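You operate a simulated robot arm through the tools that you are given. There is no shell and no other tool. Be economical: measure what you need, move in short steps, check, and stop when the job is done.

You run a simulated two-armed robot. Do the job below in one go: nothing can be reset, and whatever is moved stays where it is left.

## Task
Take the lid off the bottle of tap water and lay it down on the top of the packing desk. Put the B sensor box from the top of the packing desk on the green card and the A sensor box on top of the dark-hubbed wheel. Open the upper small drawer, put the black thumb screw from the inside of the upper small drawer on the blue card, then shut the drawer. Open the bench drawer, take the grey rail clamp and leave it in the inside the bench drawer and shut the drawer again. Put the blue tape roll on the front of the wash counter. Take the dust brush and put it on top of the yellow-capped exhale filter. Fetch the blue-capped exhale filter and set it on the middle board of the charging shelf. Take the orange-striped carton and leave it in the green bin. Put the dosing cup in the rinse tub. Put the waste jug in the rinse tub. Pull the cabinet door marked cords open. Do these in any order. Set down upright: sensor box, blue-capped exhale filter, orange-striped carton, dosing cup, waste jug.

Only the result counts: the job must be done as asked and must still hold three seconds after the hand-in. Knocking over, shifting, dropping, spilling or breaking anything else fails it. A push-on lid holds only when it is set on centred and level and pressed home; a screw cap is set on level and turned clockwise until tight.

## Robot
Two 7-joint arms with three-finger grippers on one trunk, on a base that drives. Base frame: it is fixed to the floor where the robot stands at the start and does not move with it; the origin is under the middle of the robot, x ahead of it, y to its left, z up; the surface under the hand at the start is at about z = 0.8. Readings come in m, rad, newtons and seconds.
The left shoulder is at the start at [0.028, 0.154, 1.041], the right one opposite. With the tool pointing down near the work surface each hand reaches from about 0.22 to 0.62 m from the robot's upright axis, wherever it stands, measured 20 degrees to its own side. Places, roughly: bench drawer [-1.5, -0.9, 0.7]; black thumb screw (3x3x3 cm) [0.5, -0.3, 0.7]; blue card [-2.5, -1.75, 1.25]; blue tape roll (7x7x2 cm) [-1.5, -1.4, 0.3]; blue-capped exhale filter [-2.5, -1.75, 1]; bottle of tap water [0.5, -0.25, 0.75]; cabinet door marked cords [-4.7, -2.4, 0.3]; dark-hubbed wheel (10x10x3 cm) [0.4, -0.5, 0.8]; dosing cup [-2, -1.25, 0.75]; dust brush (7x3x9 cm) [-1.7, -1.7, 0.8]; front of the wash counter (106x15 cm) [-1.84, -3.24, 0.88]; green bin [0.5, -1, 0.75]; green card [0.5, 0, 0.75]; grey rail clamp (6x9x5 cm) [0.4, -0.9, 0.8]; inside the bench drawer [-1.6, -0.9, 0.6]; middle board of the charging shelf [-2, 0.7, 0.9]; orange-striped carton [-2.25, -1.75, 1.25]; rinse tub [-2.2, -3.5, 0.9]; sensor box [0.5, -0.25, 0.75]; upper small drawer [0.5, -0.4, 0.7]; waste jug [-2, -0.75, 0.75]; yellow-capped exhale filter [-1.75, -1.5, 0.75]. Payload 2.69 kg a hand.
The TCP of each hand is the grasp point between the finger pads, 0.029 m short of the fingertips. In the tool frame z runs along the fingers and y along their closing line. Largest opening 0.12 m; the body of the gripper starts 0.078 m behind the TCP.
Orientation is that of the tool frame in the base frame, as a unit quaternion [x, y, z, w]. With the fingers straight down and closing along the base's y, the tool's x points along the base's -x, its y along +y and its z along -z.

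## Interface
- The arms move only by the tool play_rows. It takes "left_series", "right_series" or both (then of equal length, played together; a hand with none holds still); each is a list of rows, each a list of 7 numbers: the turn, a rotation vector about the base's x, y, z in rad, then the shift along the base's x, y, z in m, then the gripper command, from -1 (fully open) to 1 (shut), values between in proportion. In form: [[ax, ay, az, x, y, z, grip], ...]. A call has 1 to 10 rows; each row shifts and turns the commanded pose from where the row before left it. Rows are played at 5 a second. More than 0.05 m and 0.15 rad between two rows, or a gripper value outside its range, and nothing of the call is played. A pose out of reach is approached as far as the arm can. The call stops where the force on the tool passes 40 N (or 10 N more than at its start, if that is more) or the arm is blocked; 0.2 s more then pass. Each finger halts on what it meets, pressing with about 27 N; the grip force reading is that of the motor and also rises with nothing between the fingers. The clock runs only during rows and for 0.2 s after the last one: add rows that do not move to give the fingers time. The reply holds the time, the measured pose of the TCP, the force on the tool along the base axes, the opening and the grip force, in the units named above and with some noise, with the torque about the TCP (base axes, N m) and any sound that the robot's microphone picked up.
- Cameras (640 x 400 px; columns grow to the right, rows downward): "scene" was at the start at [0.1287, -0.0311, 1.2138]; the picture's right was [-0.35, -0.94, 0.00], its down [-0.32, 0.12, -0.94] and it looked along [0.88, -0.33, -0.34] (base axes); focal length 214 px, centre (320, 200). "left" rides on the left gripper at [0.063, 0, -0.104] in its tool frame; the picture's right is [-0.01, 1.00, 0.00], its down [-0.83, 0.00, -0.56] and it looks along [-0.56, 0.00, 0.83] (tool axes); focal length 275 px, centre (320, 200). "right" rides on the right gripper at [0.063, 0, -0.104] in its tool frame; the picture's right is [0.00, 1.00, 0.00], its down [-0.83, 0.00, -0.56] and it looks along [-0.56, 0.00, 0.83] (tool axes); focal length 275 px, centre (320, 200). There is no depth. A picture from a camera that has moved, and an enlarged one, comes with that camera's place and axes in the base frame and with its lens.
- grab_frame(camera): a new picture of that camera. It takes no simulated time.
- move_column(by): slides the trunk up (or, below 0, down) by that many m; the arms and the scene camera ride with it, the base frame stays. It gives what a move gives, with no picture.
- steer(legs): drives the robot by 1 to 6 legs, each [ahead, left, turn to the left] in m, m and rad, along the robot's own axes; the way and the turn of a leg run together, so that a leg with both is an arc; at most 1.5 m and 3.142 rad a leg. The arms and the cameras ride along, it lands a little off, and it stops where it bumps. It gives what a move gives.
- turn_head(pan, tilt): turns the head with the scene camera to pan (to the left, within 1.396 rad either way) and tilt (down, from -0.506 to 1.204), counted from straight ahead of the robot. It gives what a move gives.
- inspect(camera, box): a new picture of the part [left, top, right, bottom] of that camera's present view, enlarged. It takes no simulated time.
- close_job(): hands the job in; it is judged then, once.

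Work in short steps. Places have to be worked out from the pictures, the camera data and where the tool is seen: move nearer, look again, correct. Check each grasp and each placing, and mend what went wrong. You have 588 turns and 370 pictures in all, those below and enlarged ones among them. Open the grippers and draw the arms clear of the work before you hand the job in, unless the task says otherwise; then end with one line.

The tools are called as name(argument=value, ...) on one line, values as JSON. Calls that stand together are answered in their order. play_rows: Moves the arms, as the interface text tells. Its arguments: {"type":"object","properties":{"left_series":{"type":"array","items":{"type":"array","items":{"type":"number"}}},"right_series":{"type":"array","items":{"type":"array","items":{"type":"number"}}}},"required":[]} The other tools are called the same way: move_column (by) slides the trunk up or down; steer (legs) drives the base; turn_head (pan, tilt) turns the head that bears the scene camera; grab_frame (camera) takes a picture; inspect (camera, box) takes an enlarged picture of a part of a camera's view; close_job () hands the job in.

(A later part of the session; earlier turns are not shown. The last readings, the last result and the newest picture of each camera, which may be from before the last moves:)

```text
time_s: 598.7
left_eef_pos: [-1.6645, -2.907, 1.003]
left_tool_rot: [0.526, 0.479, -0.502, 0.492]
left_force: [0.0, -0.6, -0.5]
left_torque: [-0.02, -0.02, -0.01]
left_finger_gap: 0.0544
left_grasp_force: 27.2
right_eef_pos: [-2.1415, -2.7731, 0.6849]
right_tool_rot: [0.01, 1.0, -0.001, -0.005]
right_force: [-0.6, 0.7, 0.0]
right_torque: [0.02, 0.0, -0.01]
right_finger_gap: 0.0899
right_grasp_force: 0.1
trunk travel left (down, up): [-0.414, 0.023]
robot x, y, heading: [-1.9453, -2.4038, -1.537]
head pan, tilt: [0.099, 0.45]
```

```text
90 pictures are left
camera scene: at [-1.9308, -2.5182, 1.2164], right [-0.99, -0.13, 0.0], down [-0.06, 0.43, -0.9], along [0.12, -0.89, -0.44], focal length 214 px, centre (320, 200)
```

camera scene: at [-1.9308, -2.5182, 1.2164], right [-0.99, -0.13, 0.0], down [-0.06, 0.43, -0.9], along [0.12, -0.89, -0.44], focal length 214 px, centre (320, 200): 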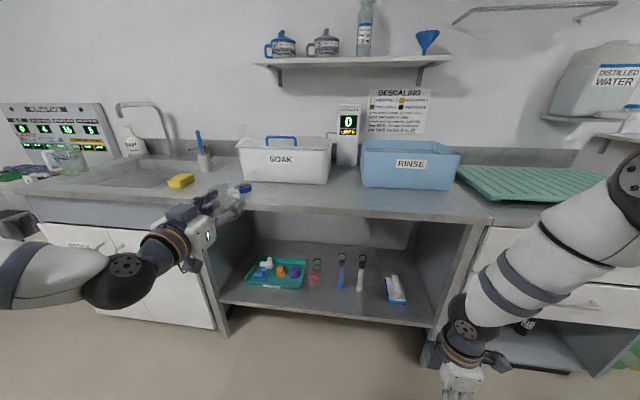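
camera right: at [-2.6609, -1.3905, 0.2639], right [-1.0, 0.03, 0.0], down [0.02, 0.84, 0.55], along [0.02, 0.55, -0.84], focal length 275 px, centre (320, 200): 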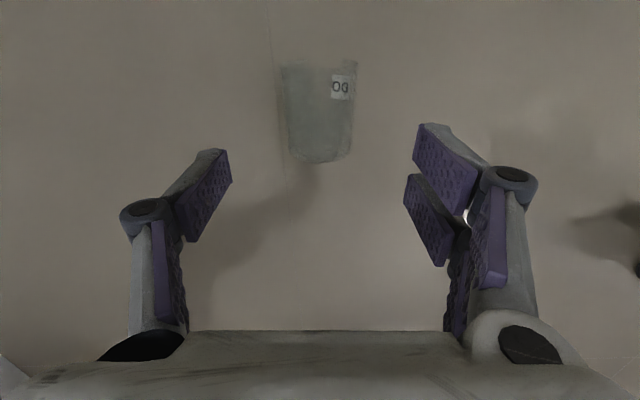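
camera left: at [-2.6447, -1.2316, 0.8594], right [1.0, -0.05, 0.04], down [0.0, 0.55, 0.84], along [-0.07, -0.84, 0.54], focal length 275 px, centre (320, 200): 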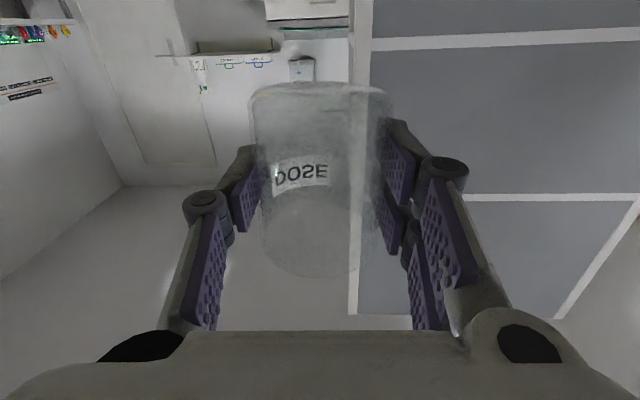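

I raise the right hand out of the way, then drive forward 0.29 m to place the cup on the counter's front strip.

play_rows(right_series=[[0, 0, 0, 0, 0.01, 0.045, -0.5], [0, 0, 0, 0, 0.01, 0.045, -0.5], [0, 0, 0, 0, 0, 0.045, -0.5], [0, 0, 0, 0, 0, 0.045, -0.5], [0, 0, 0, 0, 0, 0.045, -0.5], [0, 0, 0, 0, 0, 0.045, -0.5], [0, 0, 0, 0, 0, 0.045, -0.5], [0, 0, 0, 0, 0, 0, -0.5]])

steer(legs=[[0.29, 0, -0.03]])

play_rows(left_series=[[0, 0, 0, 0, 0, -0.03, 0.133], [0, 0, 0, 0, 0, -0.02, 0.133], [0, 0, 0, 0, 0, 0, 0.133]])

inspect(camera="scene", box=[140, 120, 400, 290])

```text
time_s: 600.5
left_eef_pos: [-1.6644, -2.9085, 1.0023]
left_tool_rot: [0.525, 0.48, -0.502, 0.492]
left_force: [0.2, 0.6, 0.5]
left_torque: [0.01, 0.02, 0.01]
left_finger_gap: 0.0545
left_grasp_force: 27.2
right_eef_pos: [-2.1426, -2.752, 1.0042]
right_tool_rot: [0.01, 1.0, 0.0, -0.005]
right_force: [0.0, 0.1, -0.4]
right_torque: [-0.01, -0.01, -0.02]
right_finger_gap: 0.0899
right_grasp_force: 0.1
trunk travel left (down, up): [-0.414, 0.023]
robot x, y, heading: [-1.9438, -2.3958, -1.538]
head pan, tilt: [0.099, 0.45]
```

```text
time_s: 602.5
left_eef_pos: [-1.6754, -3.2046, 1.0028]
left_tool_rot: [0.533, 0.472, -0.509, 0.484]
left_force: [-0.5, -0.8, -0.9]
left_torque: [0.01, -0.01, -0.01]
left_finger_gap: 0.0543
left_grasp_force: 27.5
right_eef_pos: [-2.1466, -3.0352, 1.0023]
right_tool_rot: [0.024, 1.0, -0.001, -0.005]
right_force: [-0.3, -0.4, 0.5]
right_torque: [0.01, 0.04, 0.03]
right_finger_gap: 0.0898
right_grasp_force: 0.2
trunk travel left (down, up): [-0.414, 0.023]
robot x, y, heading: [-1.9378, -2.6877, -1.571]
head pan, tilt: [0.099, 0.45]
```

```text
time_s: 603.3
left_eef_pos: [-1.6732, -3.2029, 0.9532]
left_tool_rot: [0.532, 0.472, -0.509, 0.485]
left_force: [-0.1, 0.1, -0.2]
left_torque: [0.0, -0.03, -0.05]
left_finger_gap: 0.0544
left_grasp_force: 27.3
right_eef_pos: [-2.1483, -3.0341, 1.0038]
right_tool_rot: [0.025, 1.0, -0.001, -0.004]
right_force: [-0.2, -0.7, 0.2]
right_torque: [-0.01, -0.01, -0.01]
right_finger_gap: 0.0903
right_grasp_force: 0.0
trunk travel left (down, up): [-0.414, 0.023]
robot x, y, heading: [-1.9409, -2.686, -1.57]
head pan, tilt: [0.099, 0.45]
```

```text
2.35 times, centred on (270, 205) of scene
camera zoom: at [-1.9299, -2.8071, 1.2165], right [-0.99, -0.1, 0.0], down [-0.04, 0.43, -0.9], along [0.09, -0.9, -0.44], focal length 505 px, centre (438, 188)
```

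zoom: 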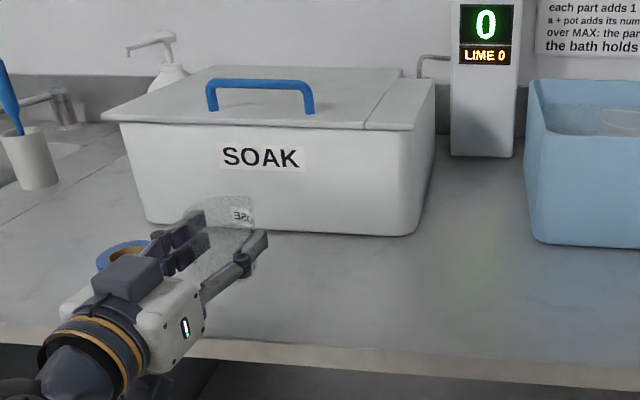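

The cup looks upright. Lower to contact with the counter.

play_rows(left_series=[[0, 0, 0, 0, 0, -0.015, 0.133], [0, 0, 0, 0, 0, -0.01, 0.133], [0, 0, 0, 0, 0, -0.006, 0.133], [0, 0, 0, 0, 0, 0, 0.133]])

```text
time_s: 604.3
left_eef_pos: [-1.6755, -3.2032, 0.9224]
left_tool_rot: [0.533, 0.471, -0.509, 0.485]
left_force: [-0.2, 0.7, 0.1]
left_torque: [0.03, -0.01, -0.01]
left_finger_gap: 0.0543
left_grasp_force: 27.0
right_eef_pos: [-2.1482, -3.0339, 1.0034]
right_tool_rot: [0.024, 1.0, -0.001, -0.005]
right_force: [-0.6, 0.0, -0.5]
right_torque: [-0.03, -0.01, 0.01]
right_finger_gap: 0.0901
right_grasp_force: 0.1
trunk travel left (down, up): [-0.414, 0.023]
robot x, y, heading: [-1.9444, -2.6898, -1.568]
head pan, tilt: [0.099, 0.45]
```

play_rows(left_series=[[0, 0, 0, 0, 0, -0.005, 0.133], [0, 0, 0, 0, 0, -0.005, 0.133], [0, 0, 0, 0, 0, -0.004, 0.133], [0, 0, 0, 0, 0, 0, 0.133]])

inspect(camera="scene", box=[140, 150, 340, 290])

```text
time_s: 605.3
left_eef_pos: [-1.6756, -3.204, 0.9089]
left_tool_rot: [0.531, 0.471, -0.51, 0.486]
left_force: [4.9, -3.4, 20.4]
left_torque: [-0.41, 0.35, 0.17]
left_finger_gap: 0.0542
left_grasp_force: 26.5
right_eef_pos: [-2.1476, -3.0335, 1.0041]
right_tool_rot: [0.024, 1.0, -0.002, -0.003]
right_force: [0.8, -0.1, 0.3]
right_torque: [-0.01, -0.01, 0.0]
right_finger_gap: 0.0903
right_grasp_force: 0.1
trunk travel left (down, up): [-0.414, 0.023]
robot x, y, heading: [-1.9399, -2.6857, -1.571]
head pan, tilt: [0.099, 0.45]
```

```text
2.86 times, centred on (240, 220) of scene
camera zoom: at [-1.9301, -2.806, 1.2167], right [-0.99, -0.1, 0.0], down [-0.04, 0.43, -0.9], along [0.09, -0.9, -0.43], focal length 613 px, centre (549, 143)
```

zoom: 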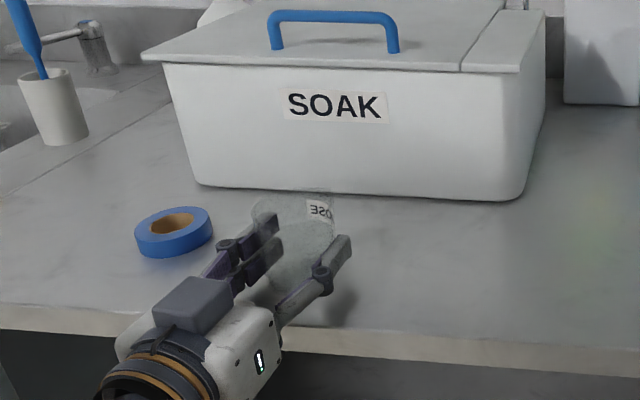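

Contact (20 N). Release and retract straight back (+y).

play_rows(left_series=[[0, 0, 0, 0, 0, 0.001, 0.05], [0, 0, 0, 0, 0, 0, -0.1], [0, 0, 0, 0, 0, 0, -0.3], [0, 0, 0, 0, 0.02, 0, -0.3], [0, 0, 0, 0, 0.03, 0, -0.3], [0, 0, 0, 0, 0.03, 0, -0.3], [0, 0, 0, 0, 0.03, 0.02, -0.3], [0, 0, 0, 0, 0, 0, -0.3]])

inspect(camera="scene", box=[140, 150, 340, 290])

```text
time_s: 607.1
left_eef_pos: [-1.6724, -3.1057, 0.9242]
left_tool_rot: [0.533, 0.471, -0.51, 0.484]
left_force: [-0.9, 0.1, -0.1]
left_torque: [-0.01, -0.01, 0.01]
left_finger_gap: 0.0781
left_grasp_force: 0.0
left hand out of reach, approached as far as the arm can: row 7
right_eef_pos: [-2.1484, -3.0347, 1.0024]
right_tool_rot: [0.026, 1.0, -0.001, -0.004]
right_force: [0.4, 0.0, -0.2]
right_torque: [0.0, -0.02, 0.0]
right_finger_gap: 0.0898
right_grasp_force: 0.0
trunk travel left (down, up): [-0.414, 0.023]
robot x, y, heading: [-1.9377, -2.6855, -1.574]
head pan, tilt: [0.099, 0.45]
```

```text
2.86 times, centred on (240, 220) of scene
camera zoom: at [-1.93, -2.8074, 1.2164], right [-0.99, -0.1, 0.0], down [-0.04, 0.43, -0.9], along [0.09, -0.9, -0.44], focal length 613 px, centre (549, 143)
```

zoom: 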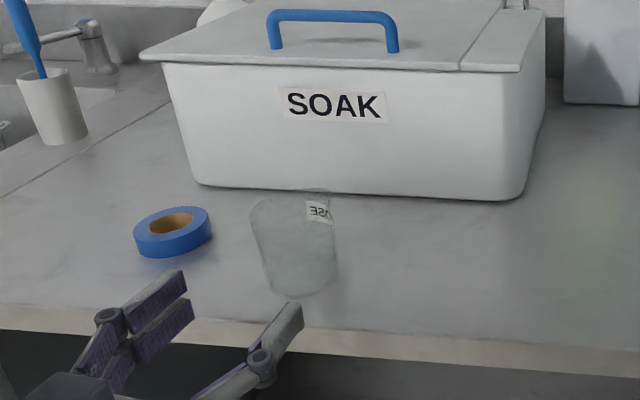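

The cup stands upright on the counter. I back off and re-tilt the left hand to 0.4 rad for a top grasp.

steer(legs=[[-0.17, 0.06, 0]])

play_rows(left_series=[[0.146, 0, 0, 0, 0, 0.02, -0.3], [0.146, 0, 0, 0, 0, 0.02, -0.3], [0.146, 0, 0, 0, 0, 0.02, -0.3], [0.146, 0, 0, 0, 0, 0.02, -0.3], [0.146, 0, 0, 0, 0, 0.02, -0.3], [0.146, 0, 0, 0, 0, 0.02, -0.3], [0.146, 0, 0, 0, 0, 0, -0.3], [0.14, 0, 0, 0, 0, 0, -0.3], [0, 0, 0, 0, 0, 0, -0.3]])

grab_frame(camera="left")

```text
time_s: 608.6
left_eef_pos: [-1.6128, -2.9335, 0.9245]
left_tool_rot: [0.534, 0.47, -0.51, 0.484]
left_force: [-0.7, 0.1, -0.2]
left_torque: [0.0, -0.01, 0.02]
left_finger_gap: 0.0779
left_grasp_force: 0.0
right_eef_pos: [-2.0875, -2.8623, 1.0038]
right_tool_rot: [0.025, 1.0, -0.001, -0.004]
right_force: [0.7, 0.1, 1.0]
right_torque: [-0.01, -0.02, -0.02]
right_finger_gap: 0.0901
right_grasp_force: 0.0
trunk travel left (down, up): [-0.414, 0.023]
robot x, y, heading: [-1.876, -2.5135, -1.571]
head pan, tilt: [0.099, 0.45]
```

```text
time_s: 610.6
left_eef_pos: [-1.5906, -2.9686, 1.0165]
left_tool_rot: [0.712, 0.673, -0.167, 0.111]
left_force: [0.2, 0.8, 0.3]
left_torque: [-0.04, 0.01, -0.02]
left_finger_gap: 0.0781
left_grasp_force: 0.1
left hand out of reach, approached as far as the arm can: row 1, 2, 3, 5, 6
right_eef_pos: [-2.0876, -2.8613, 1.0033]
right_tool_rot: [0.025, 1.0, 0.0, -0.005]
right_force: [-0.7, -0.2, 0.4]
right_torque: [-0.03, -0.03, -0.02]
right_finger_gap: 0.09
right_grasp_force: 0.0
trunk travel left (down, up): [-0.414, 0.023]
robot x, y, heading: [-1.881, -2.5141, -1.572]
head pan, tilt: [0.099, 0.45]
```

```text
86 pictures are left
camera left: at [-1.5782, -2.8723, 1.0878], right [1.0, -0.07, -0.06], down [0.01, -0.55, 0.83], along [-0.1, -0.83, -0.55], focal length 275 px, centre (320, 200)
```

left: 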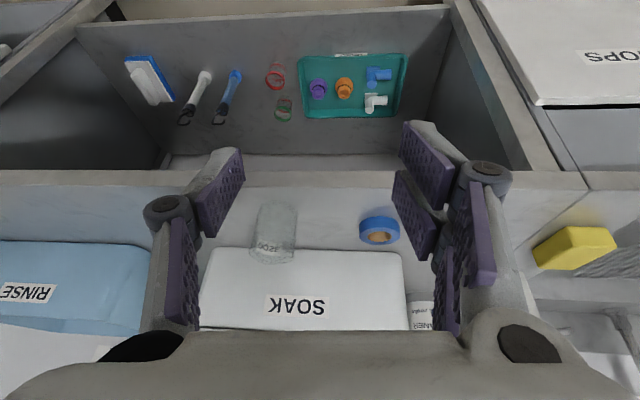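

Cup at (-1.678, -3.206). I drive forward 0.12 and position the hand above it along the tilted axis.

steer(legs=[[0.12, 0, 0]])

play_rows(left_series=[[0, 0, 0, -0.04, -0.01, 0.01, -0.3], [0, 0, 0, -0.04, -0.02, 0, -0.3], [0, 0, 0, -0.006, -0.04, 0, -0.3], [0, 0, 0, 0, 0, 0, -0.3]])

grab_frame(camera="left")

```text
time_s: 611.9
left_eef_pos: [-1.5901, -3.0848, 1.0158]
left_tool_rot: [0.711, 0.674, -0.167, 0.113]
left_force: [0.2, -0.1, -0.1]
left_torque: [0.03, -0.02, -0.01]
left_finger_gap: 0.078
left_grasp_force: 0.0
right_eef_pos: [-2.0883, -2.9782, 1.0025]
right_tool_rot: [0.025, 1.0, -0.001, -0.004]
right_force: [-0.2, 0.1, 0.7]
right_torque: [-0.02, 0.02, -0.01]
right_finger_gap: 0.0899
right_grasp_force: 0.0
trunk travel left (down, up): [-0.414, 0.023]
robot x, y, heading: [-1.8811, -2.6319, -1.571]
head pan, tilt: [0.099, 0.45]
```

```text
time_s: 612.9
left_eef_pos: [-1.6783, -3.1571, 1.0292]
left_tool_rot: [0.711, 0.673, -0.169, 0.113]
left_force: [0.4, 0.0, -0.3]
left_torque: [-0.02, -0.01, -0.03]
left_finger_gap: 0.0783
left_grasp_force: 0.0
right_eef_pos: [-2.0883, -2.9772, 1.004]
right_tool_rot: [0.025, 1.0, -0.001, -0.005]
right_force: [-0.8, -0.4, 0.4]
right_torque: [0.03, -0.03, -0.03]
right_finger_gap: 0.0899
right_grasp_force: 0.2
trunk travel left (down, up): [-0.414, 0.023]
robot x, y, heading: [-1.8781, -2.6287, -1.567]
head pan, tilt: [0.099, 0.45]
```

```text
85 pictures are left
camera left: at [-1.6657, -3.0599, 1.1], right [1.0, -0.07, -0.06], down [0.01, -0.55, 0.84], along [-0.09, -0.83, -0.54], focal length 275 px, centre (320, 200)
```

left: 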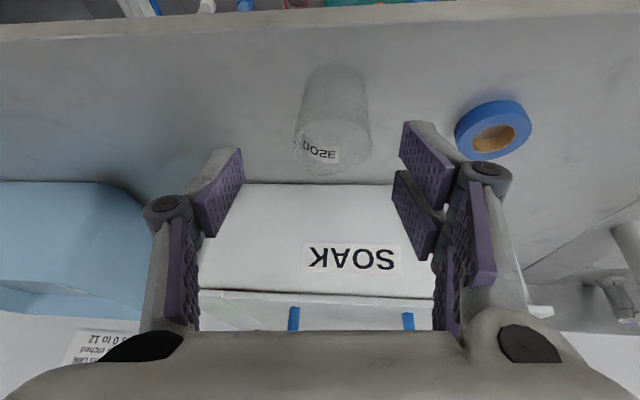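

Descend along the axis to the cup and grip.

play_rows(left_series=[[0, 0, 0, 0.001, -0.02, -0.037, -0.3], [0, 0, 0, 0.001, -0.02, -0.037, -0.3], [0, 0, 0, 0, -0.016, -0.033, -0.3], [0, 0, 0, 0, 0, 0, -0.3], [0, 0, 0, 0, 0, 0, 0], [0, 0, 0, 0, 0, 0, 0.133], [0, 0, 0, 0, 0, 0, 0.133], [0, 0, 0, 0, 0, 0, 0.133]])

grab_frame(camera="left")

```text
time_s: 614.7
left_eef_pos: [-1.6732, -3.2109, 0.9184]
left_tool_rot: [0.71, 0.675, -0.168, 0.111]
left_force: [0.2, -1.1, 2.8]
left_torque: [-0.07, -0.09, 0.01]
left_finger_gap: 0.0536
left_grasp_force: 26.3
right_eef_pos: [-2.0891, -2.979, 1.0023]
right_tool_rot: [0.026, 1.0, -0.001, -0.004]
right_force: [-0.5, 0.1, 0.6]
right_torque: [0.01, 0.0, -0.03]
right_finger_gap: 0.0899
right_grasp_force: 0.1
trunk travel left (down, up): [-0.414, 0.023]
robot x, y, heading: [-1.8803, -2.6311, -1.57]
head pan, tilt: [0.099, 0.45]
```

```text
84 pictures are left
camera left: at [-1.6618, -3.1142, 0.9898], right [1.0, -0.07, -0.07], down [0.02, -0.55, 0.83], along [-0.09, -0.83, -0.55], focal length 275 px, centre (320, 200)
```

left: 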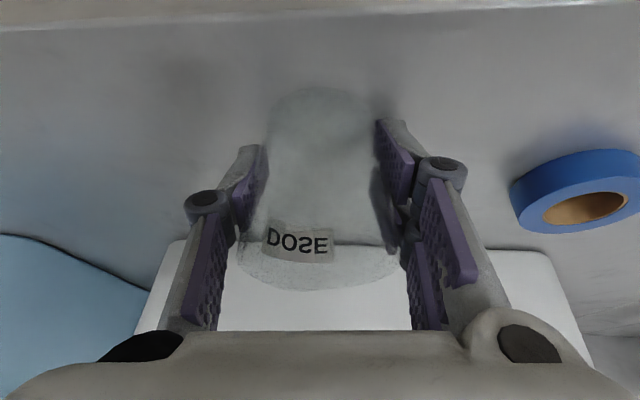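

Gripped. I lift to z≈1.13 and move right along the counter to the rinse tub.

play_rows(left_series=[[0, 0, 0, 0, 0.0, 0.03, 0.133], [0, 0, 0, 0, 0.01, 0.045, 0.133], [0, 0, 0, 0, 0.01, 0.045, 0.133], [0, 0, 0, 0, 0, 0.045, 0.133], [0, 0, 0, 0, 0, 0.045, 0.133], [0, 0, 0, 0, 0, 0, 0.133]])

steer(legs=[[0, -0.58, 0]])

grab_frame(camera="left")

```text
time_s: 616.1
left_eef_pos: [-1.6736, -3.1939, 1.1298]
left_tool_rot: [0.711, 0.674, -0.166, 0.112]
left_force: [-0.3, 0.4, -0.5]
left_torque: [0.01, 0.01, 0.02]
left_finger_gap: 0.0535
left_grasp_force: 26.9
right_eef_pos: [-2.0889, -2.978, 1.0034]
right_tool_rot: [0.026, 1.0, -0.001, -0.004]
right_force: [-0.8, -0.1, 0.1]
right_torque: [-0.03, -0.01, 0.01]
right_finger_gap: 0.0899
right_grasp_force: 0.1
trunk travel left (down, up): [-0.414, 0.023]
robot x, y, heading: [-1.8784, -2.6301, -1.569]
head pan, tilt: [0.099, 0.45]
```

```text
time_s: 621.0
left_eef_pos: [-2.2593, -3.1945, 1.13]
left_tool_rot: [0.709, 0.676, -0.167, 0.113]
left_force: [0.2, 0.2, -0.5]
left_torque: [0.02, 0.02, 0.02]
left_finger_gap: 0.0533
left_grasp_force: 26.9
right_eef_pos: [-2.6729, -2.9804, 1.0029]
right_tool_rot: [0.023, 1.0, -0.001, -0.005]
right_force: [0.2, 0.2, -0.7]
right_torque: [0.0, -0.03, -0.03]
right_finger_gap: 0.0901
right_grasp_force: 0.1
trunk travel left (down, up): [-0.414, 0.023]
robot x, y, heading: [-2.4647, -2.6291, -1.557]
head pan, tilt: [0.099, 0.45]
```

```text
83 pictures are left
camera left: at [-2.2471, -3.0973, 1.2014], right [1.0, -0.07, -0.06], down [0.02, -0.55, 0.83], along [-0.09, -0.83, -0.55], focal length 275 px, centre (320, 200)
```

left: 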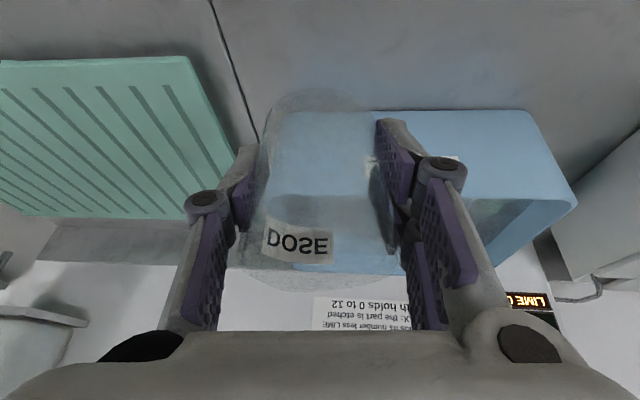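

Good. I drive forward 0.26 m and extend so the cup is over the tub's right part at y≈-3.49.

steer(legs=[[0.25, 0, -0.013]])

play_rows(left_series=[[0, 0, 0, -0.005, -0.025, 0.0, 0.133], [0, 0, 0, 0, -0.025, 0.0, 0.133], [0, 0, 0, 0, 0, 0, 0.133]])

grab_frame(camera="left")

inspect(camera="scene", box=[100, 120, 400, 320])

```text
time_s: 622.9
left_eef_pos: [-2.2622, -3.4446, 1.1291]
left_tool_rot: [0.712, 0.673, -0.166, 0.112]
left_force: [0.4, -0.8, -1.3]
left_torque: [0.04, 0.01, -0.01]
left_finger_gap: 0.0537
left_grasp_force: 26.8
right_eef_pos: [-2.6758, -3.2275, 1.0038]
right_tool_rot: [0.026, 1.0, -0.001, -0.004]
right_force: [-0.6, 0.3, -0.1]
right_torque: [0.02, 0.04, -0.01]
right_finger_gap: 0.09
right_grasp_force: 0.1
trunk travel left (down, up): [-0.414, 0.023]
robot x, y, heading: [-2.4733, -2.8851, -1.576]
head pan, tilt: [0.099, 0.45]
```

```text
time_s: 623.7
left_eef_pos: [-2.2653, -3.477, 1.1242]
left_tool_rot: [0.711, 0.673, -0.168, 0.112]
left_force: [-0.4, 0.4, -0.7]
left_torque: [0.0, -0.01, -0.01]
left_finger_gap: 0.0533
left_grasp_force: 26.8
left hand out of reach, approached as far as the arm can: row 2
right_eef_pos: [-2.6761, -3.2264, 1.0032]
right_tool_rot: [0.026, 1.0, -0.002, -0.003]
right_force: [-0.3, 0.0, -0.1]
right_torque: [-0.01, -0.03, -0.02]
right_finger_gap: 0.0899
right_grasp_force: 0.1
trunk travel left (down, up): [-0.414, 0.023]
robot x, y, heading: [-2.4641, -2.8774, -1.574]
head pan, tilt: [0.099, 0.45]
```

```text
82 pictures are left
camera left: at [-2.2547, -3.3808, 1.1954], right [1.0, -0.07, -0.06], down [0.01, -0.55, 0.83], along [-0.1, -0.83, -0.55], focal length 275 px, centre (320, 200)
```

left: 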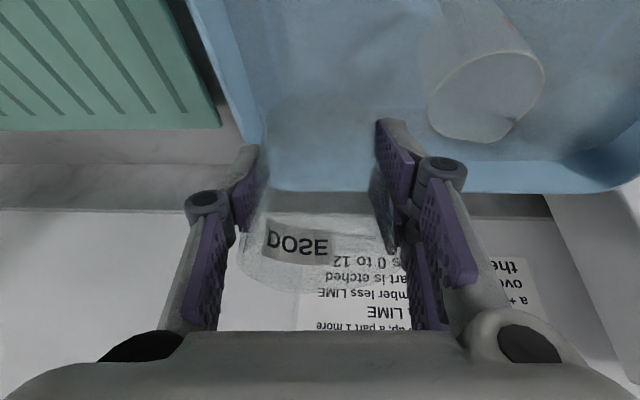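

```text
2.00 times, centred on (250, 220) of scene
camera zoom: at [-2.4573, -3.0004, 1.2165], right [-1.0, -0.1, 0.0], down [-0.04, 0.43, -0.9], along [0.09, -0.9, -0.44], focal length 429 px, centre (460, 160)
```

zoom: 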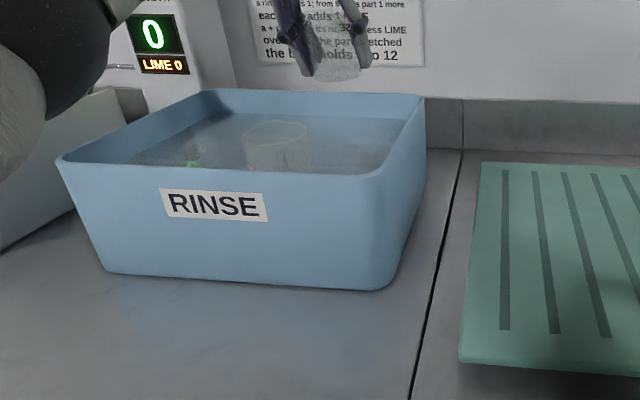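

Jug stands at (-2.13, -3.54); there's room for the cup at x≈-2.265. I lower it into the tub.

play_rows(left_series=[[0, 0, 0, 0, -0.005, -0.04, 0.133], [0, 0, 0, 0, -0.005, -0.04, 0.133], [0, 0, 0, 0, -0.003, -0.04, 0.133], [0, 0, 0, 0, 0, -0.03, 0.133], [0, 0, 0, 0, 0, 0, 0.133]])

play_rows(left_series=[[0, 0, 0, 0, 0, -0.01, 0.133], [0, 0, 0, 0, 0, -0.01, 0.133], [0, 0, 0, 0, 0, -0.008, 0.133], [0, 0, 0, 0, 0, 0, 0.133]])

grab_frame(camera="left")

```text
time_s: 624.9
left_eef_pos: [-2.2619, -3.4907, 0.9718]
left_tool_rot: [0.711, 0.674, -0.168, 0.111]
left_force: [-0.7, -0.3, -0.2]
left_torque: [0.01, 0.03, -0.02]
left_finger_gap: 0.0532
left_grasp_force: 26.3
right_eef_pos: [-2.6761, -3.2281, 1.0032]
right_tool_rot: [0.026, 1.0, -0.001, -0.005]
right_force: [-0.3, 0.7, -0.1]
right_torque: [-0.02, -0.01, -0.01]
right_finger_gap: 0.09
right_grasp_force: 0.0
trunk travel left (down, up): [-0.414, 0.023]
robot x, y, heading: [-2.4646, -2.8783, -1.571]
head pan, tilt: [0.099, 0.45]
```

```text
time_s: 625.9
left_eef_pos: [-2.2655, -3.4915, 0.9465]
left_tool_rot: [0.711, 0.673, -0.169, 0.112]
left_force: [0.6, 0.3, -0.7]
left_torque: [0.01, -0.02, -0.02]
left_finger_gap: 0.0534
left_grasp_force: 27.4
right_eef_pos: [-2.675, -3.2273, 1.0038]
right_tool_rot: [0.026, 1.0, -0.001, -0.005]
right_force: [-0.8, -1.1, -0.6]
right_torque: [0.01, 0.02, 0.0]
right_finger_gap: 0.09
right_grasp_force: 0.1
trunk travel left (down, up): [-0.414, 0.023]
robot x, y, heading: [-2.4658, -2.8777, -1.576]
head pan, tilt: [0.099, 0.45]
```

```text
80 pictures are left
camera left: at [-2.2521, -3.3951, 1.017], right [1.0, -0.07, -0.07], down [0.02, -0.55, 0.84], along [-0.1, -0.83, -0.55], focal length 275 px, centre (320, 200)
```

left: 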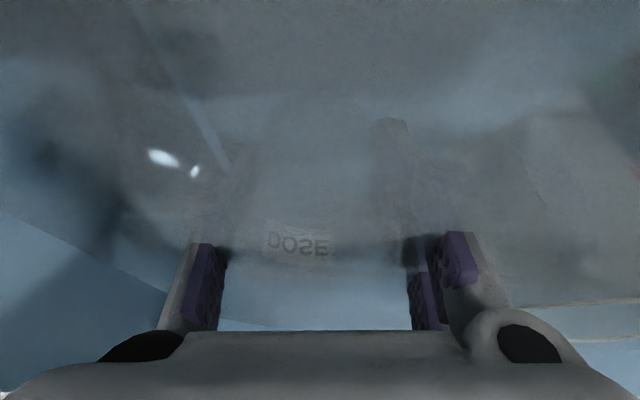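

No contact yet; continue in small steps.

play_rows(left_series=[[0, 0, 0, 0, 0, -0.006, 0.133], [0, 0, 0, 0, 0, -0.006, 0.133], [0, 0, 0, 0, 0, -0.006, 0.133], [0, 0, 0, 0, 0, 0, 0.133]])

```text
time_s: 626.9
left_eef_pos: [-2.265, -3.4897, 0.9298]
left_tool_rot: [0.71, 0.673, -0.17, 0.114]
left_force: [3.3, -1.6, 12.7]
left_torque: [-0.1, -0.44, -0.05]
left_finger_gap: 0.0535
left_grasp_force: 27.1
right_eef_pos: [-2.6759, -3.2253, 1.0031]
right_tool_rot: [0.026, 1.0, -0.003, -0.005]
right_force: [0.2, 0.4, 0.2]
right_torque: [-0.02, 0.05, 0.01]
right_finger_gap: 0.0902
right_grasp_force: 0.0
trunk travel left (down, up): [-0.414, 0.023]
robot x, y, heading: [-2.4639, -2.8792, -1.574]
head pan, tilt: [0.099, 0.45]
```

Contact on the tub floor (13 N). Release and withdraw along the tool axis.

play_rows(left_series=[[0, 0, 0, 0, 0, 0.001, 0.05], [0, 0, 0, 0, 0, 0, -0.1], [0, 0, 0, 0, 0, 0, -0.2], [0, 0, 0, 0, 0.006, 0.025, -0.2], [0, 0, 0, 0, 0.01, 0.04, -0.2], [0, 0, 0, 0, 0.01, 0.045, -0.2], [0, 0, 0, 0, 0.01, 0.045, -0.2], [0, 0, 0, 0, 0.01, 0.04, -0.2], [0, 0, 0, 0, 0, 0, -0.2]])

grab_frame(camera="left")

inspect(camera="scene", box=[140, 120, 340, 260])

```text
time_s: 628.9
left_eef_pos: [-2.2678, -3.4448, 1.1239]
left_tool_rot: [0.712, 0.673, -0.166, 0.111]
left_force: [-0.4, 0.1, -0.6]
left_torque: [0.01, -0.04, 0.01]
left_finger_gap: 0.0719
left_grasp_force: 0.0
right_eef_pos: [-2.6766, -3.228, 1.0023]
right_tool_rot: [0.026, 1.0, 0.0, -0.004]
right_force: [-0.3, -0.4, 0.2]
right_torque: [0.05, 0.0, 0.01]
right_finger_gap: 0.0899
right_grasp_force: 0.1
trunk travel left (down, up): [-0.414, 0.023]
robot x, y, heading: [-2.4642, -2.8793, -1.573]
head pan, tilt: [0.099, 0.45]
```

```text
79 pictures are left
camera left: at [-2.2557, -3.3478, 1.1946], right [1.0, -0.07, -0.06], down [0.01, -0.55, 0.83], along [-0.1, -0.83, -0.55], focal length 275 px, centre (320, 200)
```

left: 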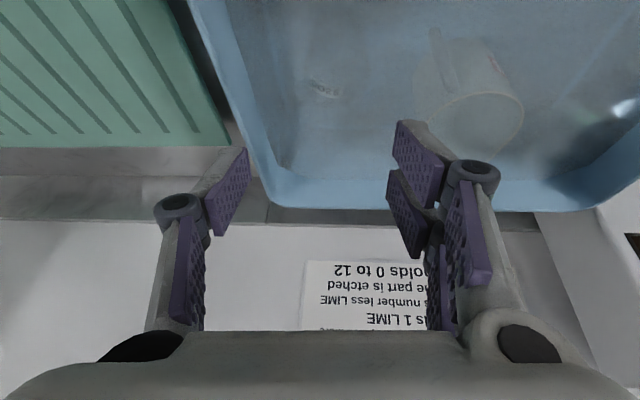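

```text
2.86 times, centred on (240, 190) of scene
camera zoom: at [-2.4569, -3.001, 1.2163], right [-1.0, -0.1, 0.0], down [-0.04, 0.43, -0.9], along [0.09, -0.9, -0.44], focal length 613 px, centre (549, 229)
```

zoom: 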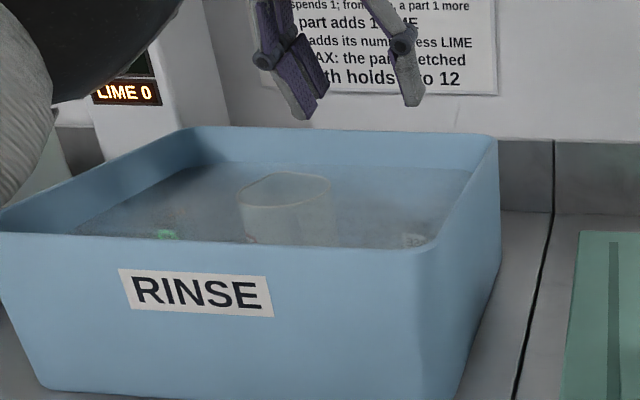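

Zoom to verify the cup stands.

inspect(camera="left", box=[240, 20, 420, 180])

```text
2.50 times, centred on (330, 100) of left
camera zoom: at [-2.2557, -3.3478, 1.1946], right [1.0, -0.07, -0.06], down [0.01, -0.55, 0.83], along [-0.1, -0.83, -0.55], focal length 688 px, centre (295, 450)
```

zoom: 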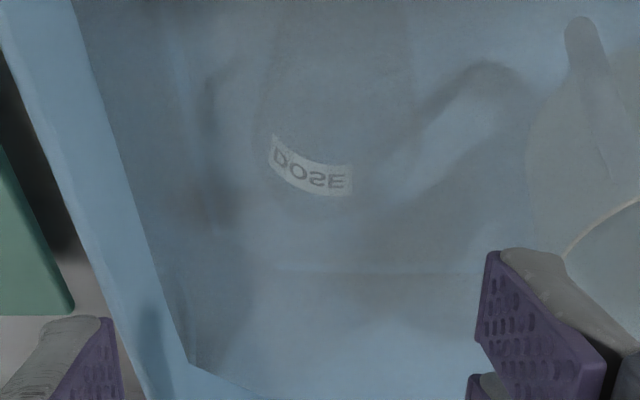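

The cup's label looks just as when it stood upright. Next: carton and blue-capped filter. I pull the hands in, back off and turn to face the shelf.

steer(legs=[[-0.33, 0, 0]])

play_rows(left_series=[[0, 0, 0, 0, 0.03, -0.03, -0.2], [0, 0, 0, 0, 0.04, -0.03, -0.2], [0, 0, 0, 0, 0.04, -0.02, -0.2], [0, 0, 0, 0, 0.04, -0.02, -0.2], [0, 0, 0, 0, 0.0, 0, -0.2], [0, 0, 0, 0, 0, 0, -0.2], [0, 0, 0, 0, 0, 0, -0.2], [0, 0, 0, 0, 0, 0, -0.2], [0, 0, 0, 0, 0, 0, -0.2], [0, 0, 0, 0, 0, 0, -0.2]], right_series=[[0, 0, -0.15, 0, 0, 0, -0.5], [0, 0, -0.15, 0, 0, 0, -0.5], [0, 0, -0.15, 0, 0, 0, -0.5], [0, 0, -0.15, 0, 0, 0, -0.5], [0, 0, -0.15, 0, 0, 0, -0.5], [0, 0, -0.15, 0, 0, 0, -0.5], [0, 0, -0.15, 0, 0, 0, -0.5], [0, 0, -0.15, 0, 0, 0, -0.5], [0, 0, -0.15, 0, 0, 0, -0.5], [0, 0, -0.15, 0, 0, 0, -0.5]])

steer(legs=[[0, 0, 3.13]])

turn_head(pan=-0.2, tilt=0.2)

grab_frame(camera="scene")

```text
time_s: 631.0
left_eef_pos: [-2.267, -3.1141, 1.1234]
left_tool_rot: [0.713, 0.671, -0.168, 0.112]
left_force: [-0.1, -0.1, 0.0]
left_torque: [0.01, 0.03, -0.02]
left_finger_gap: 0.0719
left_grasp_force: 0.0
right_eef_pos: [-2.6748, -2.8959, 1.0025]
right_tool_rot: [0.026, 1.0, -0.001, -0.004]
right_force: [0.1, 0.5, -0.1]
right_torque: [-0.04, 0.01, -0.01]
right_finger_gap: 0.09
right_grasp_force: 0.0
trunk travel left (down, up): [-0.414, 0.023]
robot x, y, heading: [-2.4635, -2.5498, -1.574]
head pan, tilt: [0.099, 0.45]
```

```text
time_s: 633.2
left_eef_pos: [-2.2376, -3.0148, 1.0064]
left_tool_rot: [0.711, 0.674, -0.168, 0.105]
left_force: [-0.2, -0.4, 0.0]
left_torque: [0.03, -0.01, 0.0]
left_finger_gap: 0.0721
left_grasp_force: 0.0
left hand out of reach, approached as far as the arm can: row 3, 4
right_eef_pos: [-2.6751, -2.8964, 1.0043]
right_tool_rot: [0.702, 0.712, 0.003, -0.003]
right_force: [0.1, -0.5, -0.7]
right_torque: [-0.01, 0.0, 0.01]
right_finger_gap: 0.09
right_grasp_force: 0.2
trunk travel left (down, up): [-0.414, 0.023]
robot x, y, heading: [-2.4664, -2.5479, -1.579]
head pan, tilt: [0.099, 0.45]
```

```text
time_s: 641.0
left_eef_pos: [-2.6988, -2.0881, 1.0071]
left_tool_rot: [-0.68, 0.706, 0.11, 0.166]
left_force: [-0.6, 0.2, -0.3]
left_torque: [-0.01, 0.01, 0.0]
left_finger_gap: 0.0722
left_grasp_force: 0.0
right_eef_pos: [-2.2595, -2.1976, 1.0026]
right_tool_rot: [0.719, -0.695, 0.004, 0.002]
right_force: [0.4, -1.1, 0.2]
right_torque: [-0.01, 0.04, -0.02]
right_finger_gap: 0.0899
right_grasp_force: 0.1
trunk travel left (down, up): [-0.414, 0.023]
robot x, y, heading: [-2.4636, -2.5514, 1.585]
head pan, tilt: [0.099, 0.45]
```

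```text
time_s: 641.8
left_eef_pos: [-2.6973, -2.0889, 1.0068]
left_tool_rot: [-0.68, 0.706, 0.109, 0.165]
left_force: [0.3, 0.1, 0.0]
left_torque: [0.02, -0.03, 0.03]
left_finger_gap: 0.072
left_grasp_force: 0.1
right_eef_pos: [-2.2597, -2.1978, 1.0037]
right_tool_rot: [0.719, -0.695, 0.004, 0.002]
right_force: [0.5, -0.1, -0.4]
right_torque: [-0.02, -0.03, 0.01]
right_finger_gap: 0.0901
right_grasp_force: 0.0
trunk travel left (down, up): [-0.414, 0.023]
robot x, y, heading: [-2.463, -2.5487, 1.584]
head pan, tilt: [-0.201, 0.201]
```

```text
76 pictures are left
camera scene: at [-2.4579, -2.4242, 1.2443], right [1.0, -0.08, 0.0], down [-0.01, -0.15, -0.99], along [0.07, 0.99, -0.15], focal length 214 px, centre (320, 200)
```

scene: 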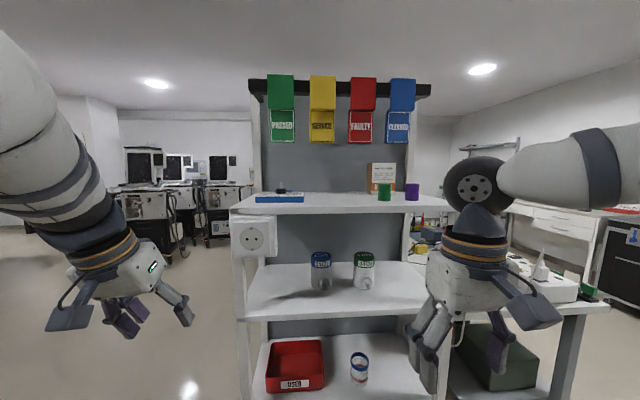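

Card with screw is intact. I pitch the left hand to horizontal (for the filter) and the right hand to 45° (for the carton).

play_rows(left_series=[[0.14, 0, 0, 0.02, -0.01, 0, -0.3], [0.14, 0, 0, 0.02, -0.01, -0.01, -0.3], [0.14, 0, 0, 0.02, 0, -0.01, -0.3], [0.14, 0, 0, 0.02, 0, -0.01, -0.3], [0.14, 0, 0, 0.02, 0, -0.01, -0.3], [0.14, 0, 0, 0.02, 0, -0.01, -0.3], [0.14, 0, 0, 0.02, 0, -0.01, -0.3], [0.1, 0, 0, 0.0, 0, 0, -0.3], [0, 0, 0, 0, 0, 0, -0.3]], right_series=[[0.13, 0, 0, 0, 0, 0.03, -0.8], [0.13, 0, 0, 0, 0, 0.03, -0.8], [0.13, 0, 0, 0, 0, 0.03, -0.8], [0.13, 0, 0, 0, 0, 0.03, -0.8], [0.13, 0, 0, 0, 0, 0.03, -0.8], [0.13, 0, 0, 0, 0, 0.03, -0.8], [0, 0, 0, 0, 0, 0.03, -0.8], [0, 0, 0, 0, 0, 0.03, -0.8], [0, 0, 0, 0, 0, 0, -0.8]])

grab_frame(camera="right")

grab_frame(camera="left")

```text
time_s: 643.8
left_eef_pos: [-2.5877, -2.0597, 0.9198]
left_tool_rot: [-0.498, 0.549, 0.458, 0.492]
left_force: [0.3, 0.2, 0.1]
left_torque: [0.02, -0.02, 0.02]
left_finger_gap: 0.0778
left_grasp_force: 0.0
left hand out of reach, approached as far as the arm can: row 1, 2, 3
right_eef_pos: [-2.2592, -2.1978, 1.243]
right_tool_rot: [0.666, -0.643, -0.261, -0.272]
right_force: [0.3, -0.3, 0.3]
right_torque: [-0.01, -0.01, -0.02]
right_finger_gap: 0.1077
right_grasp_force: 0.0
trunk travel left (down, up): [-0.414, 0.023]
robot x, y, heading: [-2.4673, -2.551, 1.585]
head pan, tilt: [-0.201, 0.201]
```

```text
75 pictures are left
camera right: at [-2.256, -2.317, 1.275], right [-1.0, -0.03, -0.03], down [-0.03, 0.21, 0.98], along [-0.02, 0.98, -0.21], focal length 275 px, centre (320, 200)
```

right: 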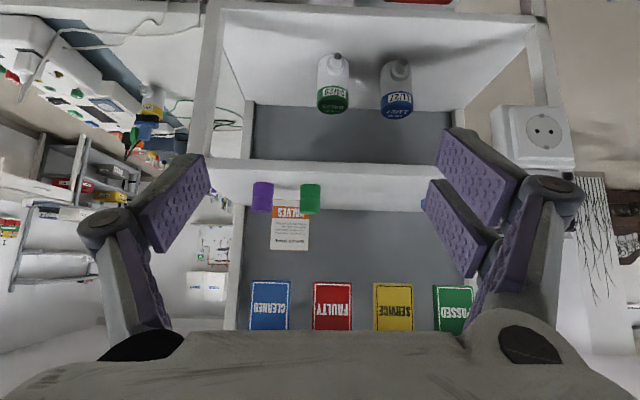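

```text
74 pictures are left
camera left: at [-2.5981, -2.1724, 0.8673], right [-1.0, 0.09, 0.02], down [-0.03, -0.47, 0.88], along [0.09, 0.88, 0.47], focal length 275 px, centre (320, 200)
```

left: 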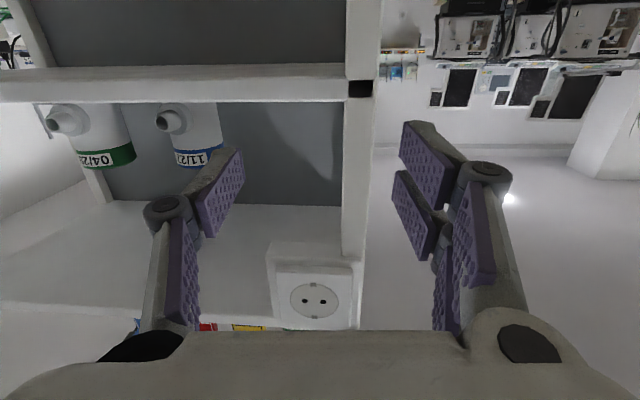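

Filter ≈(-2.412, -1.85), board z≈0.905; carton ≈(-2.197, -1.66) behind the two pots. First the filter: shift right 0.19 and approach horizontally.

steer(legs=[[0, -0.17, -0.014], [0.08, 0, 0]])

play_rows(left_series=[[0, 0, 0, 0.0, 0, 0.03, -0.3], [0, 0, 0, -0.005, 0, 0.01, -0.3], [0, 0, 0, 0, 0, 0, -0.3]])

grab_frame(camera="left")

```text
time_s: 646.4
left_eef_pos: [-2.4101, -1.9775, 0.9217]
left_tool_rot: [-0.492, 0.552, 0.454, 0.497]
left_force: [0.0, -2.9, 2.3]
left_torque: [-0.01, 0.09, 0.04]
left_finger_gap: 0.082
left_grasp_force: 0.6
right_eef_pos: [-2.0853, -2.1207, 1.2432]
right_tool_rot: [0.661, -0.65, -0.258, -0.274]
right_force: [-0.1, -0.2, -0.2]
right_torque: [0.0, 0.01, -0.02]
right_finger_gap: 0.1081
right_grasp_force: 0.0
trunk travel left (down, up): [-0.414, 0.023]
robot x, y, heading: [-2.2936, -2.4678, 1.569]
head pan, tilt: [-0.201, 0.201]
```

```text
time_s: 647.2
left_eef_pos: [-2.4141, -1.9792, 0.9599]
left_tool_rot: [-0.491, 0.553, 0.453, 0.498]
left_force: [0.2, -0.8, 0.3]
left_torque: [0.0, 0.04, -0.03]
left_finger_gap: 0.0778
left_grasp_force: 0.1
right_eef_pos: [-2.0836, -2.1208, 1.2425]
right_tool_rot: [0.661, -0.65, -0.258, -0.273]
right_force: [-0.6, -0.2, -0.3]
right_torque: [-0.01, 0.0, 0.01]
right_finger_gap: 0.1081
right_grasp_force: 0.1
trunk travel left (down, up): [-0.414, 0.023]
robot x, y, heading: [-2.2945, -2.465, 1.568]
head pan, tilt: [-0.201, 0.201]
```

```text
73 pictures are left
camera left: at [-2.4264, -2.0895, 0.9081], right [-0.99, 0.11, 0.02], down [-0.04, -0.47, 0.88], along [0.1, 0.88, 0.47], focal length 275 px, centre (320, 200)
```

left: 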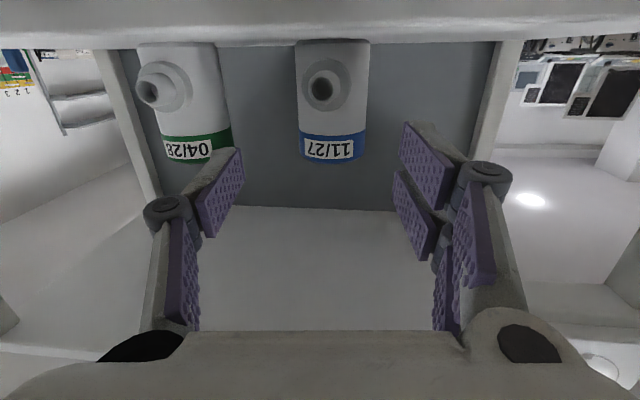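

Filter is centred; nozzle faces the hand. I advance 9.7 cm at z≈0.956 and close.

play_rows(left_series=[[0, 0, 0, -0.001, 0.035, -0.002, -0.3], [0, 0, 0, -0.001, 0.035, -0.002, -0.3], [0, 0, 0, 0, 0.026, 0, -0.3], [0, 0, 0, 0, 0, 0, -0.3]])

grab_frame(camera="left")

```text
time_s: 648.2
left_eef_pos: [-2.4131, -1.8813, 0.9581]
left_tool_rot: [-0.492, 0.553, 0.453, 0.497]
left_force: [0.4, -0.6, 0.0]
left_torque: [-0.04, 0.03, 0.0]
left_finger_gap: 0.0782
left_grasp_force: 0.1
right_eef_pos: [-2.0839, -2.1218, 1.2434]
right_tool_rot: [0.661, -0.65, -0.259, -0.273]
right_force: [1.7, 0.0, -0.2]
right_torque: [0.02, 0.0, -0.04]
right_finger_gap: 0.108
right_grasp_force: 0.1
trunk travel left (down, up): [-0.414, 0.023]
robot x, y, heading: [-2.2916, -2.4691, 1.57]
head pan, tilt: [-0.201, 0.201]
```

```text
72 pictures are left
camera left: at [-2.4255, -1.9922, 0.9047], right [-0.99, 0.11, 0.02], down [-0.04, -0.47, 0.88], along [0.1, 0.87, 0.47], focal length 275 px, centre (320, 200)
```

left: 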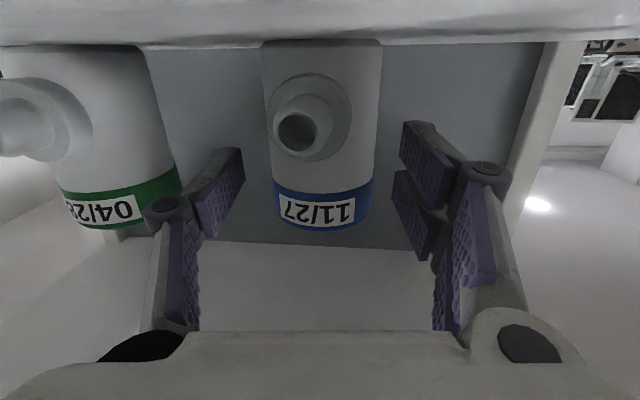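

Lower 1 cm to hold the body rather than the cap, then close.

play_rows(left_series=[[0, 0, 0, 0, 0.004, -0.012, -0.3], [0, 0, 0, 0, 0, 0, 0.0], [0, 0, 0, 0, 0, 0, 1], [0, 0, 0, 0, 0, 0, 1], [0, 0, 0, 0, 0, 0.02, 1], [0, 0, 0, 0, 0, 0.015, 1], [0, 0, 0, 0, 0, 0, 1]])

grab_frame(camera="left")

```text
time_s: 649.8
left_eef_pos: [-2.4156, -1.8769, 0.9807]
left_tool_rot: [-0.492, 0.554, 0.452, 0.496]
left_force: [0.2, -1.1, -0.4]
left_torque: [-0.08, 0.02, -0.01]
left_finger_gap: 0.0341
left_grasp_force: 27.3
right_eef_pos: [-2.084, -2.1215, 1.2429]
right_tool_rot: [0.661, -0.65, -0.258, -0.273]
right_force: [0.5, -0.3, 0.0]
right_torque: [-0.02, 0.01, -0.01]
right_finger_gap: 0.1082
right_grasp_force: 0.0
trunk travel left (down, up): [-0.414, 0.023]
robot x, y, heading: [-2.2952, -2.4692, 1.565]
head pan, tilt: [-0.201, 0.201]
```

```text
71 pictures are left
camera left: at [-2.4277, -1.988, 0.9281], right [-0.99, 0.11, 0.02], down [-0.04, -0.47, 0.88], along [0.1, 0.88, 0.47], focal length 275 px, centre (320, 200)
```

left: 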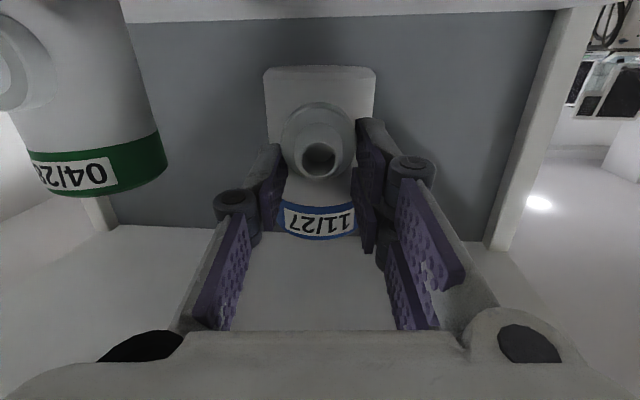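

It gripped only the nozzle flange. I set it back down, open, and go 3 cm deeper to hold the body.

play_rows(left_series=[[0, 0, 0, 0, 0, -0.02, 1], [0, 0, 0, 0, 0, -0.013, 1], [0, 0, 0, 0, 0, -0.003, 1], [0, 0, 0, 0, 0, 0, 0.3], [0, 0, 0, 0, 0, 0, -0.3], [0, 0, 0, 0, 0, 0, -0.3]])

grab_frame(camera="left")

```text
time_s: 651.2
left_eef_pos: [-2.4156, -1.8792, 0.9439]
left_tool_rot: [-0.492, 0.553, 0.453, 0.497]
left_force: [0.2, -0.1, 0.1]
left_torque: [0.02, 0.0, 0.03]
left_finger_gap: 0.0779
left_grasp_force: 0.0
right_eef_pos: [-2.0842, -2.1201, 1.2422]
right_tool_rot: [0.661, -0.65, -0.258, -0.273]
right_force: [0.3, -0.2, 0.3]
right_torque: [0.0, -0.02, 0.0]
right_finger_gap: 0.1081
right_grasp_force: 0.0
trunk travel left (down, up): [-0.414, 0.023]
robot x, y, heading: [-2.2918, -2.4663, 1.569]
head pan, tilt: [-0.201, 0.201]
```

```text
70 pictures are left
camera left: at [-2.4281, -1.9894, 0.8917], right [-0.99, 0.11, 0.02], down [-0.04, -0.47, 0.88], along [0.1, 0.87, 0.47], focal length 275 px, centre (320, 200)
```

left: 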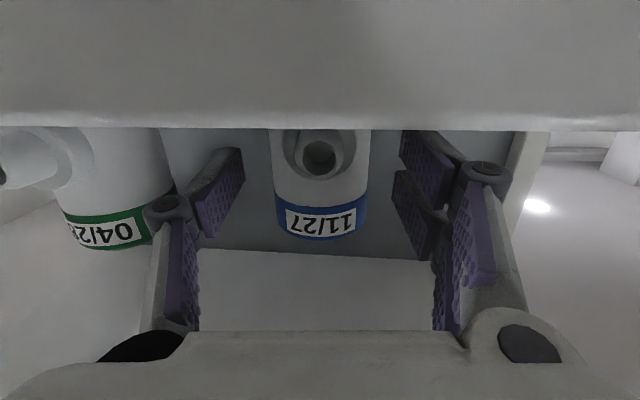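

It stands again. Advance 3.5 cm (z +1 cm) and close on the body.

play_rows(left_series=[[0, 0, 0, 0, 0.0, 0.012, -0.3], [0, 0, 0, 0.002, 0.02, 0, -0.3], [0, 0, 0, 0, 0.016, 0, -0.3], [0, 0, 0, 0, 0, 0, -0.3], [0, 0, 0, 0, 0, 0, 0.0], [0, 0, 0, 0, 0, 0, 1], [0, 0, 0, 0, 0, 0, 1]])

grab_frame(camera="left")

```text
time_s: 652.0
left_eef_pos: [-2.4141, -1.8533, 0.9562]
left_tool_rot: [-0.494, 0.555, 0.451, 0.494]
left_force: [-0.3, -15.0, 7.4]
left_torque: [-1.69, 0.21, 0.34]
left_finger_gap: 0.0783
left_grasp_force: 0.1
right_eef_pos: [-2.0838, -2.1209, 1.2424]
right_tool_rot: [0.661, -0.65, -0.257, -0.273]
right_force: [0.4, 0.9, -0.9]
right_torque: [-0.02, 0.0, -0.02]
right_finger_gap: 0.1079
right_grasp_force: 0.1
trunk travel left (down, up): [-0.414, 0.023]
robot x, y, heading: [-2.2936, -2.4689, 1.569]
head pan, tilt: [-0.201, 0.201]
stopped in row 3 (left hand): the force on the tool passed its limit at 46 N (the readings are from after the stop); the commanded pose is now the measured one
```

```text
69 pictures are left
camera left: at [-2.426, -1.9644, 0.9047], right [-0.99, 0.11, 0.02], down [-0.03, -0.46, 0.88], along [0.1, 0.88, 0.47], focal length 275 px, centre (320, 200)
```

left: 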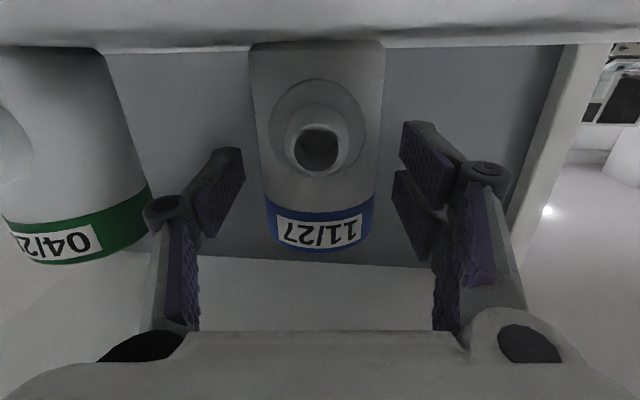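

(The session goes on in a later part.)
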